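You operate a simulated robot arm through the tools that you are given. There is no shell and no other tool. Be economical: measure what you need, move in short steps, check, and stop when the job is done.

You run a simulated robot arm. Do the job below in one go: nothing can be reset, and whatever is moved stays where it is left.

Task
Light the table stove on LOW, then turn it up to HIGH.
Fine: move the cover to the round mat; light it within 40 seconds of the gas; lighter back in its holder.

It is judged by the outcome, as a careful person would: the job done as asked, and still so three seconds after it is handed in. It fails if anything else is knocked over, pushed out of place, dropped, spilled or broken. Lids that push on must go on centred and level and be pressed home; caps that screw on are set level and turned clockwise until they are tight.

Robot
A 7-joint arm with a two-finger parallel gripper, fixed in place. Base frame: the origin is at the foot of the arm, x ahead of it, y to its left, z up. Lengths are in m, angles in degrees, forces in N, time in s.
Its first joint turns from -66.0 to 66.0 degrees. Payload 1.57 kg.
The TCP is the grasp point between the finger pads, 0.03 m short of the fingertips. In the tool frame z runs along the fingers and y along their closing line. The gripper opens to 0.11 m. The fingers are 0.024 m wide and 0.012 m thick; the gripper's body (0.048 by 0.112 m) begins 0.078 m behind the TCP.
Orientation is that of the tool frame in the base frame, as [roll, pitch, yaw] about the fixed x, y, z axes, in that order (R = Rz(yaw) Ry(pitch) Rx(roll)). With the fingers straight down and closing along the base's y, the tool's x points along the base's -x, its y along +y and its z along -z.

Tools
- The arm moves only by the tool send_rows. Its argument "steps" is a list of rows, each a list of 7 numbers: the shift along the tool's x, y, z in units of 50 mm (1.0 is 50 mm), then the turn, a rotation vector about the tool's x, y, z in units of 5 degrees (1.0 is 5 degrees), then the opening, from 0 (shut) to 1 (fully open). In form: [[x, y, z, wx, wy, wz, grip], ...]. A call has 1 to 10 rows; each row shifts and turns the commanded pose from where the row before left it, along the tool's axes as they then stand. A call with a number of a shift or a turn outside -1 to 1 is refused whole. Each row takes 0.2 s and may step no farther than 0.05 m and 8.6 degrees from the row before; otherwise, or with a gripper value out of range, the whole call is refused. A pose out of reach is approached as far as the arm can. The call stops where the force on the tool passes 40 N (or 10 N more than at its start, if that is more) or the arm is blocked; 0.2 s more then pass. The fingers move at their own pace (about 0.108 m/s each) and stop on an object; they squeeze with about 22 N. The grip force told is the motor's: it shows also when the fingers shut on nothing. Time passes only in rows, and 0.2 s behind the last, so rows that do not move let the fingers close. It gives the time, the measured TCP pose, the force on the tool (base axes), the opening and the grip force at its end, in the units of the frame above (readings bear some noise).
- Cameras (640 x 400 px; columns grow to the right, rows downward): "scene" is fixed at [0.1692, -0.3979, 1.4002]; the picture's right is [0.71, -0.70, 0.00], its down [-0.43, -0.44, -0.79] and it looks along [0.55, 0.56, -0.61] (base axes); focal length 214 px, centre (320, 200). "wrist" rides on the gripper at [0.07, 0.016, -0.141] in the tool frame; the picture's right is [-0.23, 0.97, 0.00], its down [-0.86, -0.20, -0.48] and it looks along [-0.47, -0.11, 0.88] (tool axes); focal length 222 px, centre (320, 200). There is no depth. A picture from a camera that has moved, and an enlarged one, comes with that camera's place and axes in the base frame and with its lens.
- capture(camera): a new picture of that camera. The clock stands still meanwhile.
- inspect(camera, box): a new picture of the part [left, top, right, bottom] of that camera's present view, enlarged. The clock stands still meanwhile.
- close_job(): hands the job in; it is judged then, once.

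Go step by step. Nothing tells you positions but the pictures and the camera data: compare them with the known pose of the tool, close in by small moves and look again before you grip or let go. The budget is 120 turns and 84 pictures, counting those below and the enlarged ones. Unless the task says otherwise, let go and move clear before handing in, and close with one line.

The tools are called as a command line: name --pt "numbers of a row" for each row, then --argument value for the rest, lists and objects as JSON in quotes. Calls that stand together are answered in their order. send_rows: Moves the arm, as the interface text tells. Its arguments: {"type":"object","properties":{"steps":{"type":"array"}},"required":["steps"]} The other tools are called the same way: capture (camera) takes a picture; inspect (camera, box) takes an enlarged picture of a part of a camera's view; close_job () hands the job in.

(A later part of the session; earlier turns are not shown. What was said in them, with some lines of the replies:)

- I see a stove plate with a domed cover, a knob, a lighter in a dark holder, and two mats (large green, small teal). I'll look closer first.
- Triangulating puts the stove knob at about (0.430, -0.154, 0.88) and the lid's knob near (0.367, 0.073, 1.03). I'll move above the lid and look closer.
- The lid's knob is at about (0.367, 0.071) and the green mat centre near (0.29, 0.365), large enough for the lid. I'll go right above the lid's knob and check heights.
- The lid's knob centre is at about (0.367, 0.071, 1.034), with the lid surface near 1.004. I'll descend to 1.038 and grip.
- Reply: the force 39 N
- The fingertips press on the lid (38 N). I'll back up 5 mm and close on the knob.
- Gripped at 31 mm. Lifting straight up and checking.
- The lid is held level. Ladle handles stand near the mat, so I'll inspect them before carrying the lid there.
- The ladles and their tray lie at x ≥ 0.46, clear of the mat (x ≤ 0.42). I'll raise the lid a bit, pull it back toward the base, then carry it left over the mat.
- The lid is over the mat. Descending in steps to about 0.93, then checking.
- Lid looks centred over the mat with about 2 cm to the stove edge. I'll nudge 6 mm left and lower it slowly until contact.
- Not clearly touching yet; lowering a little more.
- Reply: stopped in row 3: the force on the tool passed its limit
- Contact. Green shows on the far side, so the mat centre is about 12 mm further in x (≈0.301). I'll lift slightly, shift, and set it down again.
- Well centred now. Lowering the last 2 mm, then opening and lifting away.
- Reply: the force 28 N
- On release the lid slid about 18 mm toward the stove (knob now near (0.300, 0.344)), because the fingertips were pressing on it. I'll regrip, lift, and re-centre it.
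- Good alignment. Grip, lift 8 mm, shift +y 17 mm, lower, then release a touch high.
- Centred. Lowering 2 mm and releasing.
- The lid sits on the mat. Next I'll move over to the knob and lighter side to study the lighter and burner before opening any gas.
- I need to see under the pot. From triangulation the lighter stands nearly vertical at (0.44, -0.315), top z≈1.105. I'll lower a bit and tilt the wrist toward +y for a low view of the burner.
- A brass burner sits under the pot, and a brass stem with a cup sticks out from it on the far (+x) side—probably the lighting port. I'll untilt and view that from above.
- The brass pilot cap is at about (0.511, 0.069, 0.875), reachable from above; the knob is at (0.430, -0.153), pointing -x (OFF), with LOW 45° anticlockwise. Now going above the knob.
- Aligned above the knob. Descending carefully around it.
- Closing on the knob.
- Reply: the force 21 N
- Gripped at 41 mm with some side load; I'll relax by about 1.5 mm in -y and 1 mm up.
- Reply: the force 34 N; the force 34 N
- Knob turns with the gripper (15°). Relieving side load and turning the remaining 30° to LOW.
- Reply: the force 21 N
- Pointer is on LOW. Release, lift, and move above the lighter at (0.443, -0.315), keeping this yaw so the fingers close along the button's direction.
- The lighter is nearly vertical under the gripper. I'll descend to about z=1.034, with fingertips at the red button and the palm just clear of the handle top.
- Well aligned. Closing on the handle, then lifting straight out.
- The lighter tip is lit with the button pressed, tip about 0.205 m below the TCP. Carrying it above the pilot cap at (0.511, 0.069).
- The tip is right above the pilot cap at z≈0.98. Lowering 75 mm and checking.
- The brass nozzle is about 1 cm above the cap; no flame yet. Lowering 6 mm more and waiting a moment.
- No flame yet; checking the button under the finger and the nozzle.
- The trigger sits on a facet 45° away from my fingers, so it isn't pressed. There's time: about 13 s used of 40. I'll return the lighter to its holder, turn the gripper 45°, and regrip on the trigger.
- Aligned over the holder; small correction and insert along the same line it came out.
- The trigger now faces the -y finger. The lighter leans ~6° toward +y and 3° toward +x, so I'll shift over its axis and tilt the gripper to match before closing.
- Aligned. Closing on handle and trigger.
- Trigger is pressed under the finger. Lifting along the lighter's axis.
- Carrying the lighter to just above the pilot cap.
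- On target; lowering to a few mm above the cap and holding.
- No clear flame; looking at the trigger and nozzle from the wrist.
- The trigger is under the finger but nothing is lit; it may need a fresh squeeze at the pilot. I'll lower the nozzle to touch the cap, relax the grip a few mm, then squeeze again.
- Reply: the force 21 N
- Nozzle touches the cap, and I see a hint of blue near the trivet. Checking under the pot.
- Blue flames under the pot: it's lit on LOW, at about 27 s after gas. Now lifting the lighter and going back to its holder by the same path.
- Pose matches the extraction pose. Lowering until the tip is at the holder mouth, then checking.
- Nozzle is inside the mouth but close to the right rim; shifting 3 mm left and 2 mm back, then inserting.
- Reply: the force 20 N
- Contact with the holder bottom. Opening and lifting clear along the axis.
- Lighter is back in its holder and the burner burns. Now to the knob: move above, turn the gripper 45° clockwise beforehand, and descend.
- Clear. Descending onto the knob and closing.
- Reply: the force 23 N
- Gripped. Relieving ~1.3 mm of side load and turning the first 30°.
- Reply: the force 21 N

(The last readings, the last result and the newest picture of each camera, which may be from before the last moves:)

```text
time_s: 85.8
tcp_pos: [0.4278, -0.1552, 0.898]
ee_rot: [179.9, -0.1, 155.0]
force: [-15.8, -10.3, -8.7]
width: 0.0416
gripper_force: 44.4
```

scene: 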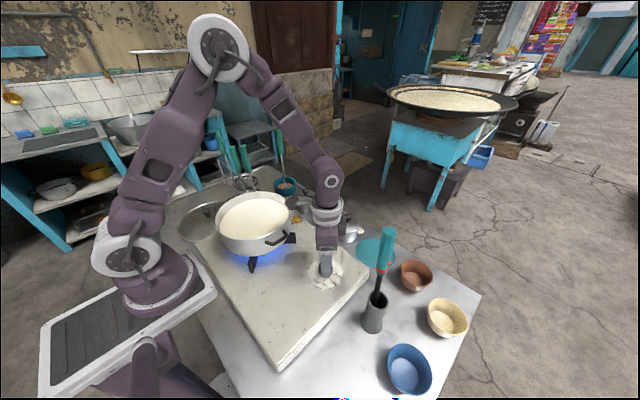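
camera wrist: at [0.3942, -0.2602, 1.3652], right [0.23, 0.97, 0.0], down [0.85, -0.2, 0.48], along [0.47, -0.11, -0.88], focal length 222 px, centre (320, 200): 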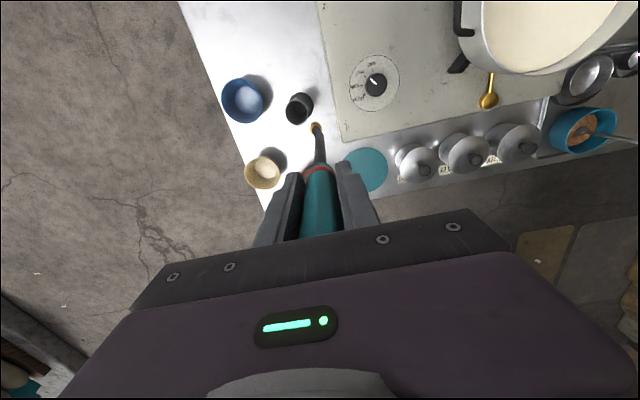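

send_rows --pt "0.01 -0.02 0 0 0 0 0" --pt "0 0 0 0 0 -1 0" --pt "0 0 0 0 0 -1 0" --pt "0 0 0 0 0 -1 0" --pt "0 0 0 0 0 -1 0" --pt "0 0 0 0 0 -1 0" --pt "0 0 0 0 0 0 0"

inspect --camera "scene" --box '[270, 215, 390, 315]'

```text
time_s: 87.5
tcp_pos: [0.4293, -0.1549, 0.8984]
ee_rot: [179.9, 0.1, -179.9]
force: [-9.9, 2.4, -16.0]
width: 0.0413
gripper_force: 44.5
```

```text
4.00 times, centred on (330, 265) of scene
camera zoom: at [0.1692, -0.3979, 1.4002], right [0.71, -0.7, 0.0], down [-0.43, -0.44, -0.79], along [0.55, 0.56, -0.61], focal length 858 px, centre (280, -60)
```

zoom: 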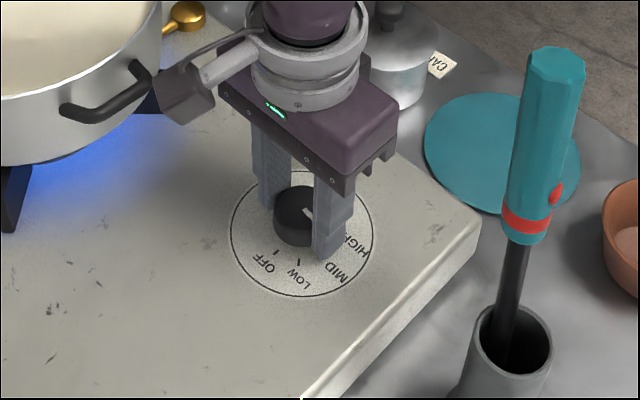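

Pointer is at MID. Turning the last 45° to HIGH.

send_rows --pt "0.01 0 0.004 0 0 0 0" --pt "0 0 0 0 0 -1 0" --pt "0 0 0 0 0 -1 0" --pt "0 0 0 0 0 -1 0" --pt "0 0 0 0 0 -1 0" --pt "0 0 0 0 0 -1 0" --pt "0 0 0 0 0 0 0"

send_rows --pt "0 0 0 0 0 -1 0" --pt "0 0 0 0 0 -1 0" --pt "0 0 0 0 0 -1 0" --pt "0 0 0 0 0 -1 0" --pt "0 0 0 0 0 0 0"

inspect --camera "scene" --box '[270, 215, 390, 315]'

```text
time_s: 89.0
tcp_pos: [0.4287, -0.1558, 0.8986]
ee_rot: [180.0, 0.2, -154.8]
force: [-5.4, 0.4, 9.1]
width: 0.0412
gripper_force: 44.8
```

```text
time_s: 90.2
tcp_pos: [0.4294, -0.1555, 0.8979]
ee_rot: [-180.0, 0.3, -134.9]
force: [1.8, -4.6, -1.5]
width: 0.0414
gripper_force: 44.8
```

```text
4.00 times, centred on (330, 265) of scene
camera zoom: at [0.1693, -0.398, 1.4001], right [0.71, -0.7, 0.0], down [-0.43, -0.44, -0.79], along [0.55, 0.56, -0.61], focal length 858 px, centre (280, -60)
```

zoom: 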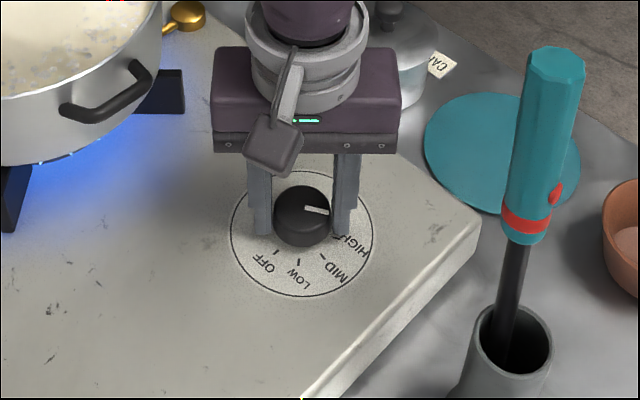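

Pointer is at HIGH and the flame is stronger. Releasing and lifting clear.

send_rows --pt "0 0 0 0 0 0 0.6" --pt "0 0 0 0 0 0 0.8" --pt "0 0 -0.8 0 0 0 0.8" --pt "0 0 -1 0 0 0 0.8" --pt "0 0 -1 0 0 0 0.8" --pt "0 0 -1 0 0 0 0.8"

inspect --camera "scene" --box '[170, 170, 450, 345]'

```text
time_s: 91.7
tcp_pos: [0.4268, -0.1551, 1.0872]
ee_rot: [179.8, 0.0, -134.9]
force: [-0.1, 1.0, -0.3]
width: 0.0881
gripper_force: 0.1
```

```text
2.29 times, centred on (310, 258) of scene
camera zoom: at [0.1692, -0.3978, 1.4002], right [0.71, -0.7, 0.0], down [-0.43, -0.44, -0.79], along [0.55, 0.56, -0.61], focal length 490 px, centre (343, 69)
```

zoom: 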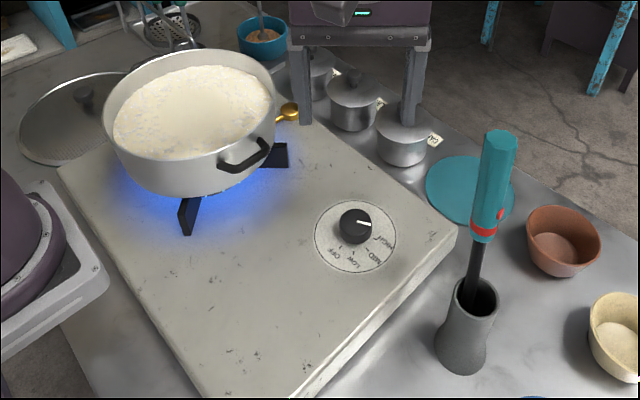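

The burner is lit with the knob on HIGH, the lid is on the green mat, the lighter is in its holder, and the arm is clear. Handing in.

close_job

```text
The job is handed in.
```

The stove was lit on LOW about 27 seconds after the gas was opened and then turned up to HIGH; the cover is on the round green mat and the lighter is back in its holder.
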